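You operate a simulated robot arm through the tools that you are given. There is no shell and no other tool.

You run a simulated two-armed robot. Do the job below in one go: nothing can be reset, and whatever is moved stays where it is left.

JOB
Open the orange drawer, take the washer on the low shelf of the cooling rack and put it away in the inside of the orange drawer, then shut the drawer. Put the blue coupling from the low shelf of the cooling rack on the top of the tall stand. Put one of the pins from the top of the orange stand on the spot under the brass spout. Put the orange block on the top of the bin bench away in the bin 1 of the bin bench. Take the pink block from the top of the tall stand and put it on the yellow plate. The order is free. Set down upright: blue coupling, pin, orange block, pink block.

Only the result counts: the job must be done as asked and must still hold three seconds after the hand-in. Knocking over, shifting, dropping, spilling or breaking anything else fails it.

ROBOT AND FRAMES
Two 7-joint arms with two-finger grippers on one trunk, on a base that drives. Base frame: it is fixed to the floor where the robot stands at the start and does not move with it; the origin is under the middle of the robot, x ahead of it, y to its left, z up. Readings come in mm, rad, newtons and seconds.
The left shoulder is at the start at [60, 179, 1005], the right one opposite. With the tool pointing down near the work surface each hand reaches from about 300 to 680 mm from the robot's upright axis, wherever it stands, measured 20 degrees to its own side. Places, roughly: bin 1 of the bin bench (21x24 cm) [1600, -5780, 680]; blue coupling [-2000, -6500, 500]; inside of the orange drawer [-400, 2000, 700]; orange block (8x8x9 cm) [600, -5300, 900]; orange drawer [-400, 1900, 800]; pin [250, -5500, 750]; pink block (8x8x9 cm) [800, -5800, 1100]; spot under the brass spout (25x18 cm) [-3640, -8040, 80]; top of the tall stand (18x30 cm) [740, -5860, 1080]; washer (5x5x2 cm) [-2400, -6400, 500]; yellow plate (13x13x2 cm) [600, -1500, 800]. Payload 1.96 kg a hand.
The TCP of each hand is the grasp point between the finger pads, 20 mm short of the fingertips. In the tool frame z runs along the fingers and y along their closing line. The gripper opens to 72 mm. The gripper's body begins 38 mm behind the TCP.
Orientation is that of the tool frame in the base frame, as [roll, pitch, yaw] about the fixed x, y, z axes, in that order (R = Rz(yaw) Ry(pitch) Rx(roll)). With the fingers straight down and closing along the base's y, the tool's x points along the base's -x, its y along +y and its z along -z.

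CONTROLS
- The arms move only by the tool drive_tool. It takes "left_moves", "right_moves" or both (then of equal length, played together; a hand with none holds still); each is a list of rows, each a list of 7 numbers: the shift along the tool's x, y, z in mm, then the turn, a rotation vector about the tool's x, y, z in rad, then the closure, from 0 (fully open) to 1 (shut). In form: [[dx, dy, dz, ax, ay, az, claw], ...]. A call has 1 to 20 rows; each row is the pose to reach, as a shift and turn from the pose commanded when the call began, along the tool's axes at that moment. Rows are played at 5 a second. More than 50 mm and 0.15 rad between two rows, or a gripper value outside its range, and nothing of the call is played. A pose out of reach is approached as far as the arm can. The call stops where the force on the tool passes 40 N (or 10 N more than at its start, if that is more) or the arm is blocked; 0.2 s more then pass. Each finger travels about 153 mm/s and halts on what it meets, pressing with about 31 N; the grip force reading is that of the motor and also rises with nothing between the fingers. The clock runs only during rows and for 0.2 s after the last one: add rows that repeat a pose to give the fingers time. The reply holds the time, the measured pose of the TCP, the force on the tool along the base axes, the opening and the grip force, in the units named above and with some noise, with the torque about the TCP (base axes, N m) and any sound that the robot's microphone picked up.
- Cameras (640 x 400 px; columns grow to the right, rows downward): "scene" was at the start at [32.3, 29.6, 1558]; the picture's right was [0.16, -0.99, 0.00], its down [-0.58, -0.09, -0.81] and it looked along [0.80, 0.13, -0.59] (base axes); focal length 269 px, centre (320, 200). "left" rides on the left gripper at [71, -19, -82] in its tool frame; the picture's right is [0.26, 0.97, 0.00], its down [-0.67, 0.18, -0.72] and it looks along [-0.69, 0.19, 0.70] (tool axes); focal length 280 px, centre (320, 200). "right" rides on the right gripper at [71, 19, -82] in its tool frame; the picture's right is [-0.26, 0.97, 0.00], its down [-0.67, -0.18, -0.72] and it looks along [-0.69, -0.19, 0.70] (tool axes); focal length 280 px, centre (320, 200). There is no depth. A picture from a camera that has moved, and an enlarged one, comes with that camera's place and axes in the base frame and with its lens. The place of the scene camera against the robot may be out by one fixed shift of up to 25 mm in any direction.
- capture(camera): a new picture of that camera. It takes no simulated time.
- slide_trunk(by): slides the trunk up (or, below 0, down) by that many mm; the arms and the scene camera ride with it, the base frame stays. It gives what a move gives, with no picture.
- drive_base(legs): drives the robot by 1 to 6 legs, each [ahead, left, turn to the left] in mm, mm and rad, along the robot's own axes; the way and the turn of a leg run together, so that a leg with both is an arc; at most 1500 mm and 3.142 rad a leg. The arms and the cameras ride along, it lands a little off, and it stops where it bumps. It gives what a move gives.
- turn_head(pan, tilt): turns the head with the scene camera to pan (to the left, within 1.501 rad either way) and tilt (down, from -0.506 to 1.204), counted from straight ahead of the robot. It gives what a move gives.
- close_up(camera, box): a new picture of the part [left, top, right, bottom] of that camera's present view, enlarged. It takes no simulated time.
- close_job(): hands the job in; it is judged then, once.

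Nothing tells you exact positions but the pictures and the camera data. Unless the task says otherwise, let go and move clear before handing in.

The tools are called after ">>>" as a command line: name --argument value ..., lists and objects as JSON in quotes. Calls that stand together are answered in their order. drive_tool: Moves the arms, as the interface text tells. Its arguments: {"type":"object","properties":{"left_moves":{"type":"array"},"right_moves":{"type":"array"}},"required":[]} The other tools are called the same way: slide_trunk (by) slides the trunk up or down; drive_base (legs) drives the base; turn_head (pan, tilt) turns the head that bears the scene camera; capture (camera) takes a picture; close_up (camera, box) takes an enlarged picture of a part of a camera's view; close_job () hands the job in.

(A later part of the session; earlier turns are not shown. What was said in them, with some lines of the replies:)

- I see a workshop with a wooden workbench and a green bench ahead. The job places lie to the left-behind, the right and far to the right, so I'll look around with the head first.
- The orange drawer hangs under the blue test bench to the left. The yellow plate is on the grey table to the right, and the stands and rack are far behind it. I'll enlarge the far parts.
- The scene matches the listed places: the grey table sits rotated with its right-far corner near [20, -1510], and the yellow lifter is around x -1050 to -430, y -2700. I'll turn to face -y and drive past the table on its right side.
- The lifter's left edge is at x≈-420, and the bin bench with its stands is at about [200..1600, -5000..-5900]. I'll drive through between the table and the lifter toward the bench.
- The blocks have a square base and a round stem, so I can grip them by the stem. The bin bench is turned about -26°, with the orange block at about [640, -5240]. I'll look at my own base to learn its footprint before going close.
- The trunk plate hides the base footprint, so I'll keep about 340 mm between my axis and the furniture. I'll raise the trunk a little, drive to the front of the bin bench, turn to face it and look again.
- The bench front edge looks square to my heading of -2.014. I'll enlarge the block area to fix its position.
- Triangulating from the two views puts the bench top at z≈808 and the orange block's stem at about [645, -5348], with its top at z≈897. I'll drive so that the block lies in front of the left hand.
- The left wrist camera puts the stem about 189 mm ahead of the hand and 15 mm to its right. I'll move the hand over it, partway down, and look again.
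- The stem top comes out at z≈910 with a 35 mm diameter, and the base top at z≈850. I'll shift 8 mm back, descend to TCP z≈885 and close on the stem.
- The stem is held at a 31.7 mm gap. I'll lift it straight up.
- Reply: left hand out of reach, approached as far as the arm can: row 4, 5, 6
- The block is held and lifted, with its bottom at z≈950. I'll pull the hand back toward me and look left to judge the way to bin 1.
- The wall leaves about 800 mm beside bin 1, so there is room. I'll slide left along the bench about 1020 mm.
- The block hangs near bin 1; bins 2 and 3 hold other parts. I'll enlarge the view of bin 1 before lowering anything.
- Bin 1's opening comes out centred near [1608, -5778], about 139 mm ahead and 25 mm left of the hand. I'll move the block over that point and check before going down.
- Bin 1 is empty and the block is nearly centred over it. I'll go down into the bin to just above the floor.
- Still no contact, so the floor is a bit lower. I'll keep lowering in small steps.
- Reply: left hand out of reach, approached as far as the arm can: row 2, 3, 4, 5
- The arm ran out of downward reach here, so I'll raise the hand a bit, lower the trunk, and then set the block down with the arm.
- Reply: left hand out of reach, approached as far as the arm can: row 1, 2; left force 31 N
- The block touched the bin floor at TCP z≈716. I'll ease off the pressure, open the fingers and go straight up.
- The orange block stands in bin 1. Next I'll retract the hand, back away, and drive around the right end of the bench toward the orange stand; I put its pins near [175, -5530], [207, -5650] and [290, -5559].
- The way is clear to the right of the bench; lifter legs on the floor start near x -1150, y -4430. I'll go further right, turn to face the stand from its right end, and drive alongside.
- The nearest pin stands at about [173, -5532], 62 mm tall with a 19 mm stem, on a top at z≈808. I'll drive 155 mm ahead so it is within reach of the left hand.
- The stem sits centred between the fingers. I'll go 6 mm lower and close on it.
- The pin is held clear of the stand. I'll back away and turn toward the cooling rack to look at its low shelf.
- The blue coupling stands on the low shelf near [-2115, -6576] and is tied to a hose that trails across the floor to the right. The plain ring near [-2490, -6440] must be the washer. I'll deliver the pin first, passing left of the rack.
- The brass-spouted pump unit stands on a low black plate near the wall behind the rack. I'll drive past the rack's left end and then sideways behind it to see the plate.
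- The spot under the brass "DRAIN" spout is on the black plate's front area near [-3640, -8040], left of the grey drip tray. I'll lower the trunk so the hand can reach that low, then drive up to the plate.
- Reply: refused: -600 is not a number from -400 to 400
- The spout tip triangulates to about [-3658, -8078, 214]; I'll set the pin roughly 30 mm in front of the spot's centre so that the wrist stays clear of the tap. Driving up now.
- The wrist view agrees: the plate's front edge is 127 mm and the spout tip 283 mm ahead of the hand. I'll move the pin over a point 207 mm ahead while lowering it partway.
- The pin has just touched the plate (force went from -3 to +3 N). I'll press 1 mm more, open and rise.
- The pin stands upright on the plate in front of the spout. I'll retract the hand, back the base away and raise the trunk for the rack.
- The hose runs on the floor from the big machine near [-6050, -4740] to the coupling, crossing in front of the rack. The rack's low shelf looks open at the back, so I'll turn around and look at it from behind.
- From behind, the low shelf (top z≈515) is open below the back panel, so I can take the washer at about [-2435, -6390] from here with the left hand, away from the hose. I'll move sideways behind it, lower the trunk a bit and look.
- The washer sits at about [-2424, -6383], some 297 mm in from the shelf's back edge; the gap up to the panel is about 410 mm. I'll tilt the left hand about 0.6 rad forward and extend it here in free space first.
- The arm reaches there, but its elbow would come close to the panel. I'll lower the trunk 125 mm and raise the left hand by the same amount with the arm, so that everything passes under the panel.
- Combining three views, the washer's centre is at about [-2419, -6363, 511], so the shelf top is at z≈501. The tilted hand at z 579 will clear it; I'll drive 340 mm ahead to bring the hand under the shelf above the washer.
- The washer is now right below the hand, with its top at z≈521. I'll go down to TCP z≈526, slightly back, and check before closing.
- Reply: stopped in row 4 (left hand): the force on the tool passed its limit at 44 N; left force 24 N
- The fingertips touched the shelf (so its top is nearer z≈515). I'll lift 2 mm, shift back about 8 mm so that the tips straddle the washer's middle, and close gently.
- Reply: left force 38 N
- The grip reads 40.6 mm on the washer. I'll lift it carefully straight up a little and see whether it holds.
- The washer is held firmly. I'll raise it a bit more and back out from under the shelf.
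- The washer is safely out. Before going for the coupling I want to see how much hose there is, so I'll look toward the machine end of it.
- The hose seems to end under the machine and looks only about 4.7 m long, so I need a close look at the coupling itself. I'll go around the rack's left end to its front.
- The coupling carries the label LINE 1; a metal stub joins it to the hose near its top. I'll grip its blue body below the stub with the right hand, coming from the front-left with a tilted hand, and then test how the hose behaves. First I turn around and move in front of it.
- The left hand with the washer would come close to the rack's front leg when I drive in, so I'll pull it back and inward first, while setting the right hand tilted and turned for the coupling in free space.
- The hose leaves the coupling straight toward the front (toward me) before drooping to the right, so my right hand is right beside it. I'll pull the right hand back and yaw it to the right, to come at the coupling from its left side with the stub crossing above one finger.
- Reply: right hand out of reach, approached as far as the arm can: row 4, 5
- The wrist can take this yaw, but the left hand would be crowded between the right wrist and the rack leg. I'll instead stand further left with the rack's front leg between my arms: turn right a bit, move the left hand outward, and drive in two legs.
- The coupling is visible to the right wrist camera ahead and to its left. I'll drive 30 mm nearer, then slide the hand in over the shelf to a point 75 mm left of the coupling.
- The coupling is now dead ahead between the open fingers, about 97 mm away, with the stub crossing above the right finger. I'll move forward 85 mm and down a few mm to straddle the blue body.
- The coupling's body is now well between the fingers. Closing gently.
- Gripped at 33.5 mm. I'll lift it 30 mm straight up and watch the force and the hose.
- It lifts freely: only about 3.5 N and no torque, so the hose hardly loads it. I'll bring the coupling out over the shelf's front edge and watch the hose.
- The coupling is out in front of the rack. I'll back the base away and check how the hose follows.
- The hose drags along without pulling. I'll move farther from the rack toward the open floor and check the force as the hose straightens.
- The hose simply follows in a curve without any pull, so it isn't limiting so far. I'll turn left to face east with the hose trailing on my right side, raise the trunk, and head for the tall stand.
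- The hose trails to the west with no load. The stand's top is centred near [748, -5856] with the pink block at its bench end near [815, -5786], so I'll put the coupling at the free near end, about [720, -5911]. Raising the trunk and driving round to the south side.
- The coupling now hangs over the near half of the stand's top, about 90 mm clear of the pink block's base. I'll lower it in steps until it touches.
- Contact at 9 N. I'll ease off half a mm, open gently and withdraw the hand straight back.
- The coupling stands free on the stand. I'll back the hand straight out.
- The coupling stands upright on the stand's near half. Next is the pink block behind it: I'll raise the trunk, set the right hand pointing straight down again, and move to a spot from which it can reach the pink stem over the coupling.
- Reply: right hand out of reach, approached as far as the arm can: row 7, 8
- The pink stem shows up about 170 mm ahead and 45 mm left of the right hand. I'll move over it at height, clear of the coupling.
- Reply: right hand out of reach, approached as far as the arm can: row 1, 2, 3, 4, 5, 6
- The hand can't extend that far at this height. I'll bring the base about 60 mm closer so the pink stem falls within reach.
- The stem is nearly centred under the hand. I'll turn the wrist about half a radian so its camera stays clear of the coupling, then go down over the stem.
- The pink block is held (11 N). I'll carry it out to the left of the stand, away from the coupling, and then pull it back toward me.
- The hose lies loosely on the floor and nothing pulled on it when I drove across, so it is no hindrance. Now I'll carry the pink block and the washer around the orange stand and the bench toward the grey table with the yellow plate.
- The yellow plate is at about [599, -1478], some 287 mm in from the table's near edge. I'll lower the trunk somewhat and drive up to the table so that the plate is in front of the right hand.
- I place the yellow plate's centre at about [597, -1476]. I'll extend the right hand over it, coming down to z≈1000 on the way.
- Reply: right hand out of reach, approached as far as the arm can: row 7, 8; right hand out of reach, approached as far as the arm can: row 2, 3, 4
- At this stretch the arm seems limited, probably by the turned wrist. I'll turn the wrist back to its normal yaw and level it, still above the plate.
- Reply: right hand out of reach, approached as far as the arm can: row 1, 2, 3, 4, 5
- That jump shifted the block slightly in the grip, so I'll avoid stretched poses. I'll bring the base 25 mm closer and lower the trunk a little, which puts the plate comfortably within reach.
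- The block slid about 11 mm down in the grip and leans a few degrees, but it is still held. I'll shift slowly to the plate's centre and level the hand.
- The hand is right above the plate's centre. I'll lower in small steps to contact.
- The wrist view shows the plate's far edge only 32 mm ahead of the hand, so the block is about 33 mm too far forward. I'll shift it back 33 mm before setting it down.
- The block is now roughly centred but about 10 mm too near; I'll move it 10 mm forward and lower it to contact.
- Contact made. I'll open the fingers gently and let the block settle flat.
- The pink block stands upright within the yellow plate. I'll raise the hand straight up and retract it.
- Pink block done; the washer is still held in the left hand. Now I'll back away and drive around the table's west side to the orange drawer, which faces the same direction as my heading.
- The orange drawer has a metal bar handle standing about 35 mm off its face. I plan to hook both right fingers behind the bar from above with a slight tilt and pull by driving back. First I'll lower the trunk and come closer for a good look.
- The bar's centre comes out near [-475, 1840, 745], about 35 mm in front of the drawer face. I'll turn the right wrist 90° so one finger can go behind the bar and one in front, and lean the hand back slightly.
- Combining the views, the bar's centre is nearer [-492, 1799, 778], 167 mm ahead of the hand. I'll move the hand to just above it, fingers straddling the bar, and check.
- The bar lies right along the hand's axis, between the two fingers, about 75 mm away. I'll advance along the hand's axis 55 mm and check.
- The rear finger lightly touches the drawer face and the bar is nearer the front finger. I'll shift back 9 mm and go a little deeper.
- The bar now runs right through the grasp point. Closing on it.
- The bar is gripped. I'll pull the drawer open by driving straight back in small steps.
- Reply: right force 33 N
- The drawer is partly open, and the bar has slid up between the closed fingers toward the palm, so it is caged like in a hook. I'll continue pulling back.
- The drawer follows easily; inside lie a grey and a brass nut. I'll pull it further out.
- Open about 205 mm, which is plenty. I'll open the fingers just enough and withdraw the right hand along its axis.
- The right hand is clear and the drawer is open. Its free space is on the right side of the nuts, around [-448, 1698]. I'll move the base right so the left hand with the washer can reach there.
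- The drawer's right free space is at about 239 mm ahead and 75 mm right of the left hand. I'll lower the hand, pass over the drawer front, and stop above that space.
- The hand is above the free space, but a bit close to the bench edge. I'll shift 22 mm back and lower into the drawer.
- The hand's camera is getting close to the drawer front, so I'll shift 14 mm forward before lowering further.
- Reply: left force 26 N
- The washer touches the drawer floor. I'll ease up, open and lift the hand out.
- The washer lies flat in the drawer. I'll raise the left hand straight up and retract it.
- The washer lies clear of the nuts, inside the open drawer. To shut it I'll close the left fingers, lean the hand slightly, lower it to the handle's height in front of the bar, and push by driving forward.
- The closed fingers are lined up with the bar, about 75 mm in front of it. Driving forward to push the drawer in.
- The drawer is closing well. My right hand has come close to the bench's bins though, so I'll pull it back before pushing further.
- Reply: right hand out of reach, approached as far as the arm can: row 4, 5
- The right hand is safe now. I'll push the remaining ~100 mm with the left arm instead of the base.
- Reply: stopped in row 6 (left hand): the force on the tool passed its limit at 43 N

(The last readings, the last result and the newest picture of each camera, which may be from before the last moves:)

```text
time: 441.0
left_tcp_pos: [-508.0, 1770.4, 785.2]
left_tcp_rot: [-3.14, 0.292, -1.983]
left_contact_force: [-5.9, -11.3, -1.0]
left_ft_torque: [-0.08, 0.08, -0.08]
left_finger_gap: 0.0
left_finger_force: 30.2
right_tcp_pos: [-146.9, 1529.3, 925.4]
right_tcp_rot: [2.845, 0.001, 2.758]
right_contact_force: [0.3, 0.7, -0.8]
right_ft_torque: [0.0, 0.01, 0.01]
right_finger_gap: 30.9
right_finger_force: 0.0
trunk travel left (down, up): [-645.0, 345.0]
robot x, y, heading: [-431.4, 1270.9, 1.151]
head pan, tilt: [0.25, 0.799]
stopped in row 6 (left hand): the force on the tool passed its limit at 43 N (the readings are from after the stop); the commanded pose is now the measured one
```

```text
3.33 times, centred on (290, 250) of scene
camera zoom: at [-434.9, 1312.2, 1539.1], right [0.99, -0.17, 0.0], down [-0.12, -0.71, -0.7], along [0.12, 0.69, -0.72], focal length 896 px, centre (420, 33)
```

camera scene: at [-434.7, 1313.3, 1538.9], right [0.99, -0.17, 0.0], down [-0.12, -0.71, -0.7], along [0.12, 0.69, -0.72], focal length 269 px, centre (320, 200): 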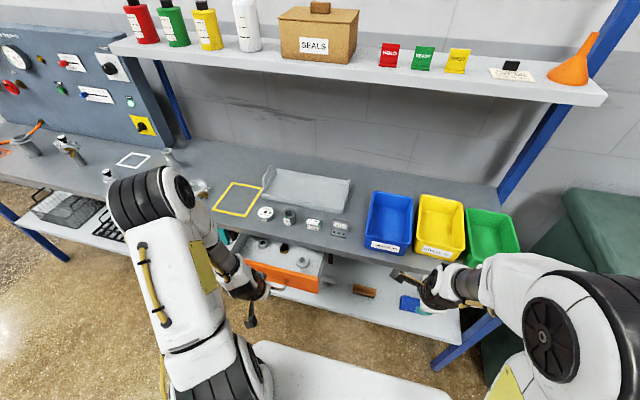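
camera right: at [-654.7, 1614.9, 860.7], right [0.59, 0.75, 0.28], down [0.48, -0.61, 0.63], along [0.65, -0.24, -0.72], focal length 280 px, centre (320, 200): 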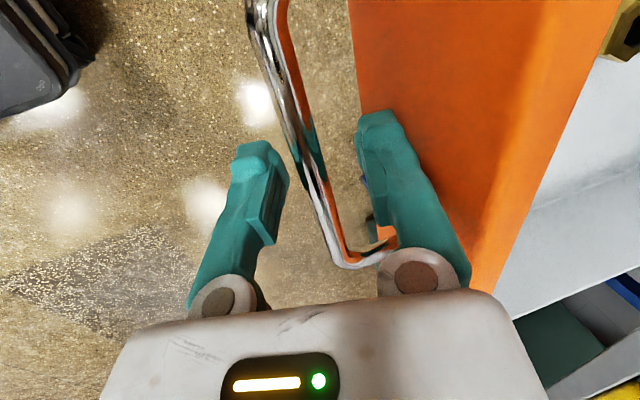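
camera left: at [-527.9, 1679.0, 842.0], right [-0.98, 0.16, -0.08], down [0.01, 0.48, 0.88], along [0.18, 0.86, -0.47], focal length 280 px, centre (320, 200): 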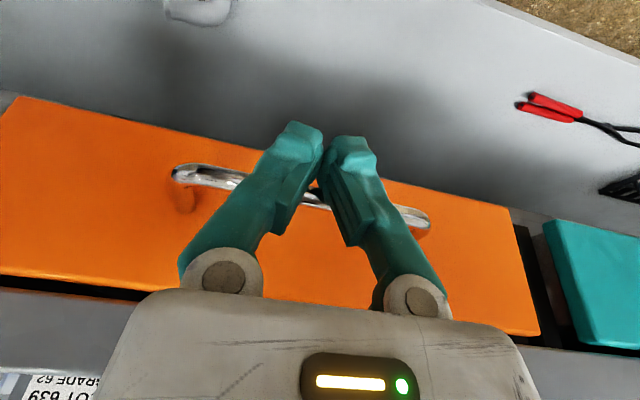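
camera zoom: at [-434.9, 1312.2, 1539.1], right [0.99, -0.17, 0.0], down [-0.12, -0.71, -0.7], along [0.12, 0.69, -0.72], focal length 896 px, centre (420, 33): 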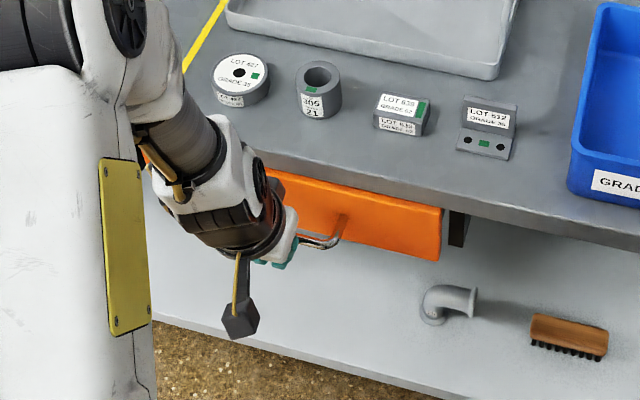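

The push stopped at 43 N with the drawer at its stop. I'll retract the left hand, back off and check that the drawer is fully shut.

>>> drive_tool --left_moves '[[30, 0, -9, 0, 0, 0, 1], [65, 0, -20, 0, 0, 0, 1], [100, 0, -45, 0, 0, 0, 1], [110, 0, -80, 0, 0, 0, 0.5], [110, 0, -80, 0, 0, 0, 0]]'

>>> drive_base --legs '[[-450, 0, 0]]'

>>> turn_head --pan 0.1 --tilt 0.5

>>> capture --camera "scene"

>>> close_up --camera "scene" --box '[180, 180, 400, 320]'

```text
time: 442.2
left_tcp_pos: [-560.5, 1667.3, 825.3]
left_tcp_rot: [-3.139, 0.299, -1.987]
left_contact_force: [0.2, -0.1, -0.6]
left_ft_torque: [0.02, 0.01, 0.0]
left_finger_gap: 72.1
left_finger_force: 0.0
left hand out of reach, approached as far as the arm can: row 4, 5
right_tcp_pos: [-147.9, 1530.4, 924.7]
right_tcp_rot: [2.846, 0.001, 2.757]
right_contact_force: [0.4, 0.0, 0.3]
right_ft_torque: [0.02, 0.01, -0.06]
right_finger_gap: 31.0
right_finger_force: 0.0
trunk travel left (down, up): [-645.0, 345.0]
robot x, y, heading: [-424.7, 1272.9, 1.152]
head pan, tilt: [0.25, 0.799]
```

```text
time: 445.0
left_tcp_pos: [-743.8, 1251.8, 826.6]
left_tcp_rot: [-3.138, 0.301, -1.989]
left_contact_force: [-0.5, -1.0, -0.6]
left_ft_torque: [0.0, 0.01, 0.01]
left_finger_gap: 71.9
left_finger_force: 0.0
right_tcp_pos: [-331.0, 1114.9, 925.8]
right_tcp_rot: [2.845, 0.003, 2.754]
right_contact_force: [0.1, -0.4, -0.5]
right_ft_torque: [-0.02, 0.01, 0.0]
right_finger_gap: 31.1
right_finger_force: 0.1
trunk travel left (down, up): [-645.0, 345.0]
robot x, y, heading: [-616.0, 858.1, 1.149]
head pan, tilt: [0.25, 0.799]
```

```text
time: 445.8
left_tcp_pos: [-743.9, 1253.2, 826.9]
left_tcp_rot: [-3.139, 0.3, -1.992]
left_contact_force: [-0.3, -0.8, 0.1]
left_ft_torque: [-0.03, 0.01, -0.01]
left_finger_gap: 72.0
left_finger_force: 0.0
right_tcp_pos: [-331.8, 1114.7, 925.4]
right_tcp_rot: [2.845, 0.001, 2.753]
right_contact_force: [0.0, -0.1, 0.7]
right_ft_torque: [-0.01, 0.0, 0.0]
right_finger_gap: 31.1
right_finger_force: 0.1
trunk travel left (down, up): [-645.0, 345.0]
robot x, y, heading: [-615.9, 858.7, 1.15]
head pan, tilt: [0.099, 0.499]
```

```text
taken
camera scene: at [-604.8, 905.2, 1564.8], right [0.95, -0.32, 0.0], down [-0.15, -0.45, -0.88], along [0.28, 0.83, -0.48], focal length 269 px, centre (320, 200)
```

scene: 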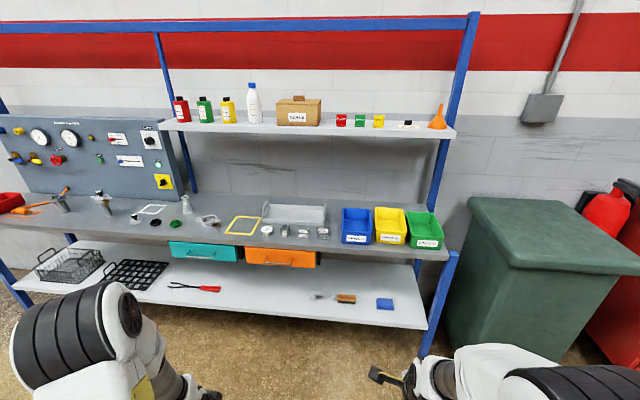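

```text
2.86 times, centred on (290, 250) of scene
camera zoom: at [-604.8, 905.2, 1564.8], right [0.95, -0.32, 0.0], down [-0.15, -0.45, -0.88], along [0.28, 0.83, -0.48], focal length 768 px, centre (406, 57)
```

zoom: 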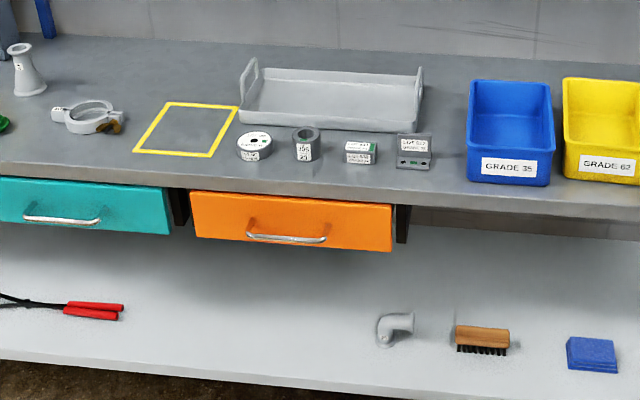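

>>> close_up --camera "scene" --box '[200, 225, 330, 280]'

```text
4.92 times, centred on (265, 252) of scene
camera zoom: at [-604.8, 905.2, 1564.8], right [0.95, -0.32, 0.0], down [-0.15, -0.45, -0.88], along [0.28, 0.83, -0.48], focal length 1322 px, centre (591, -58)
```

zoom: 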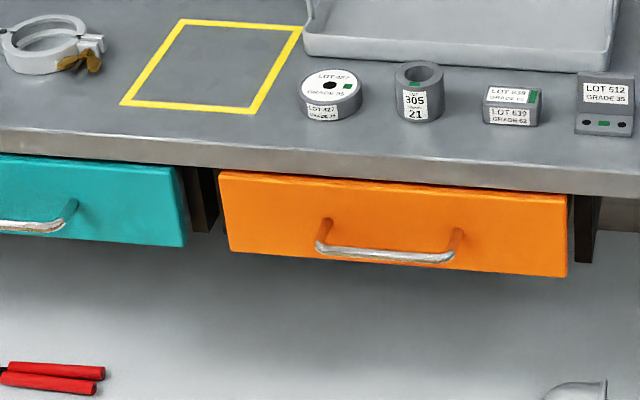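

The drawer is shut flush with its neighbour. Before handing in I'll turn to look back at the table and the stand to verify that everything still holds.

>>> drive_base --legs '[[-200, 0, 0], [0, 0, -1.6]]'

>>> turn_head --pan -0.9 --tilt 0.3

>>> capture --camera "scene"

```text
time: 451.2
left_tcp_pos: [-300.8, 802.7, 826.7]
left_tcp_rot: [-3.138, 0.297, 2.719]
left_contact_force: [0.5, -1.1, 0.5]
left_ft_torque: [0.01, 0.0, 0.0]
left_finger_gap: 72.0
left_finger_force: 0.0
right_tcp_pos: [-440.3, 390.3, 925.3]
right_tcp_rot: [2.844, 0.001, 1.176]
right_contact_force: [-0.7, -0.9, -0.4]
right_ft_torque: [-0.01, 0.04, 0.02]
right_finger_gap: 31.1
right_finger_force: 0.0
trunk travel left (down, up): [-645.0, 345.0]
robot x, y, heading: [-697.4, 674.4, -0.426]
head pan, tilt: [0.099, 0.499]
```

```text
time: 452.4
left_tcp_pos: [-300.0, 801.1, 826.6]
left_tcp_rot: [-3.139, 0.298, 2.719]
left_contact_force: [0.9, 0.6, 0.9]
left_ft_torque: [-0.03, -0.01, 0.02]
left_finger_gap: 72.2
left_finger_force: 0.0
right_tcp_pos: [-439.8, 389.7, 925.3]
right_tcp_rot: [2.844, 0.002, 1.177]
right_contact_force: [0.1, 0.7, 1.1]
right_ft_torque: [0.0, 0.02, 0.0]
right_finger_gap: 30.6
right_finger_force: 0.0
trunk travel left (down, up): [-645.0, 345.0]
robot x, y, heading: [-695.2, 674.9, -0.423]
head pan, tilt: [-0.901, 0.3]
```

```text
taken
camera scene: at [-722.6, 625.7, 1583.3], right [-0.97, -0.24, 0.0], down [-0.07, 0.29, -0.96], along [0.23, -0.93, -0.3], focal length 269 px, centre (320, 200)
```

scene: 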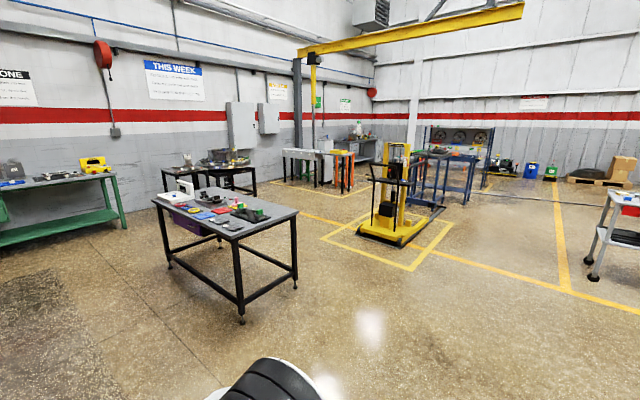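

>>> close_up --camera "scene" --box '[140, 160, 310, 260]'

>>> close_up --camera "scene" --box '[270, 130, 370, 200]'

>>> close_up --camera "scene" --box '[420, 110, 580, 210]'

```text
3.76 times, centred on (225, 210) of scene
camera zoom: at [-722.6, 625.7, 1583.3], right [-0.97, -0.24, 0.0], down [-0.07, 0.29, -0.96], along [0.23, -0.93, -0.3], focal length 1011 px, centre (678, 162)
```

zoom: 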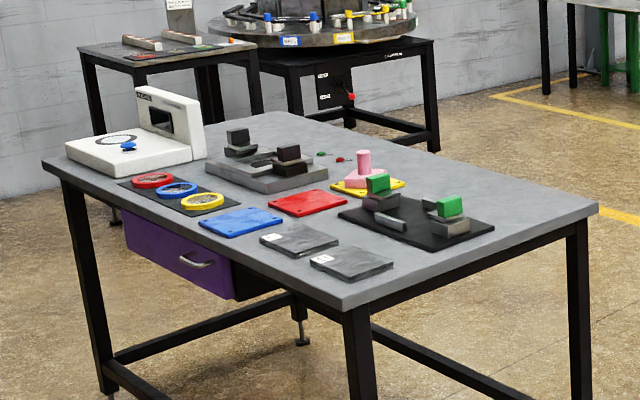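

```text
5.71 times, centred on (320, 165) of scene
camera zoom: at [-722.6, 625.7, 1583.3], right [-0.97, -0.24, 0.0], down [-0.07, 0.29, -0.96], along [0.23, -0.93, -0.3], focal length 1535 px, centre (320, 400)
```

zoom: 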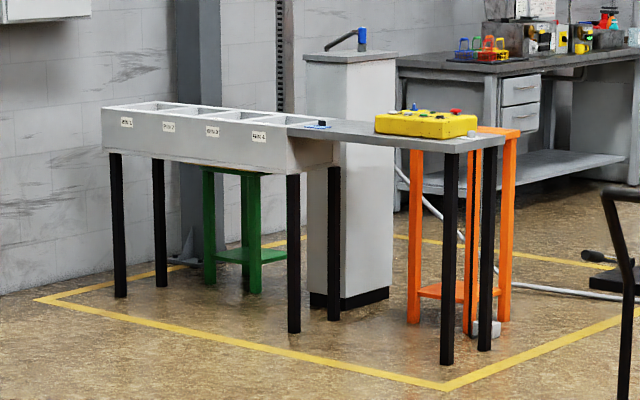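

```text
4.00 times, centred on (500, 160) of scene
camera zoom: at [-722.6, 625.7, 1583.3], right [-0.97, -0.24, 0.0], down [-0.07, 0.29, -0.96], along [0.23, -0.93, -0.3], focal length 1075 px, centre (-400, 360)
```

zoom: 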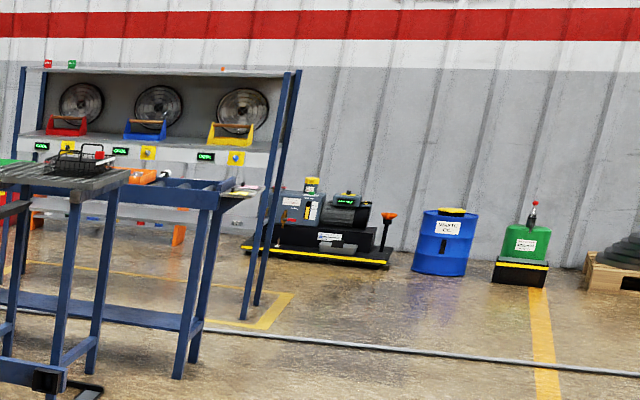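

From here I can see the pink block upright on the yellow plate and the coupling upright on the tall stand. The drawer was shut flush when I checked it just before. The pin and the orange block are out of view now, but both stood where they should when I set them down. Both hands are empty and clear, so I'm handing in.

>>> close_job

```text
The job is handed in.
```

The whole job is done and handed in; no verdict came back with the hand-in.

- **Orange drawer:** I opened it, laid the washer flat inside to the right of the two nuts already there, and shut it. It sits flush with the teal drawer next to it.
- **Blue coupling:** It stands upright on the near end of the tall stand's top. It is attached to a hose, which followed without any pull. The hose now trails across the floor from the cooling rack area to the stand.
- **Pin:** One pin from the orange stand stands upright on the plate under the "DRAIN" spout, about 30 mm in front of the spot's centre.
- **Orange block:** It stands upright in bin 1.
- **Pink block:** It stands upright on the yellow plate. It is turned about 45° to the plate, with its corners just inside the edges. It slipped slightly in the grip on the way but settled flat.

In a last look from across the hall I saw the pink block and the coupling still upright. The pin and the orange block were out of view then. I last saw each of them standing in place right after setting it down.

Nothing was knocked over or dropped that I could see, and both hands are empty and clear.
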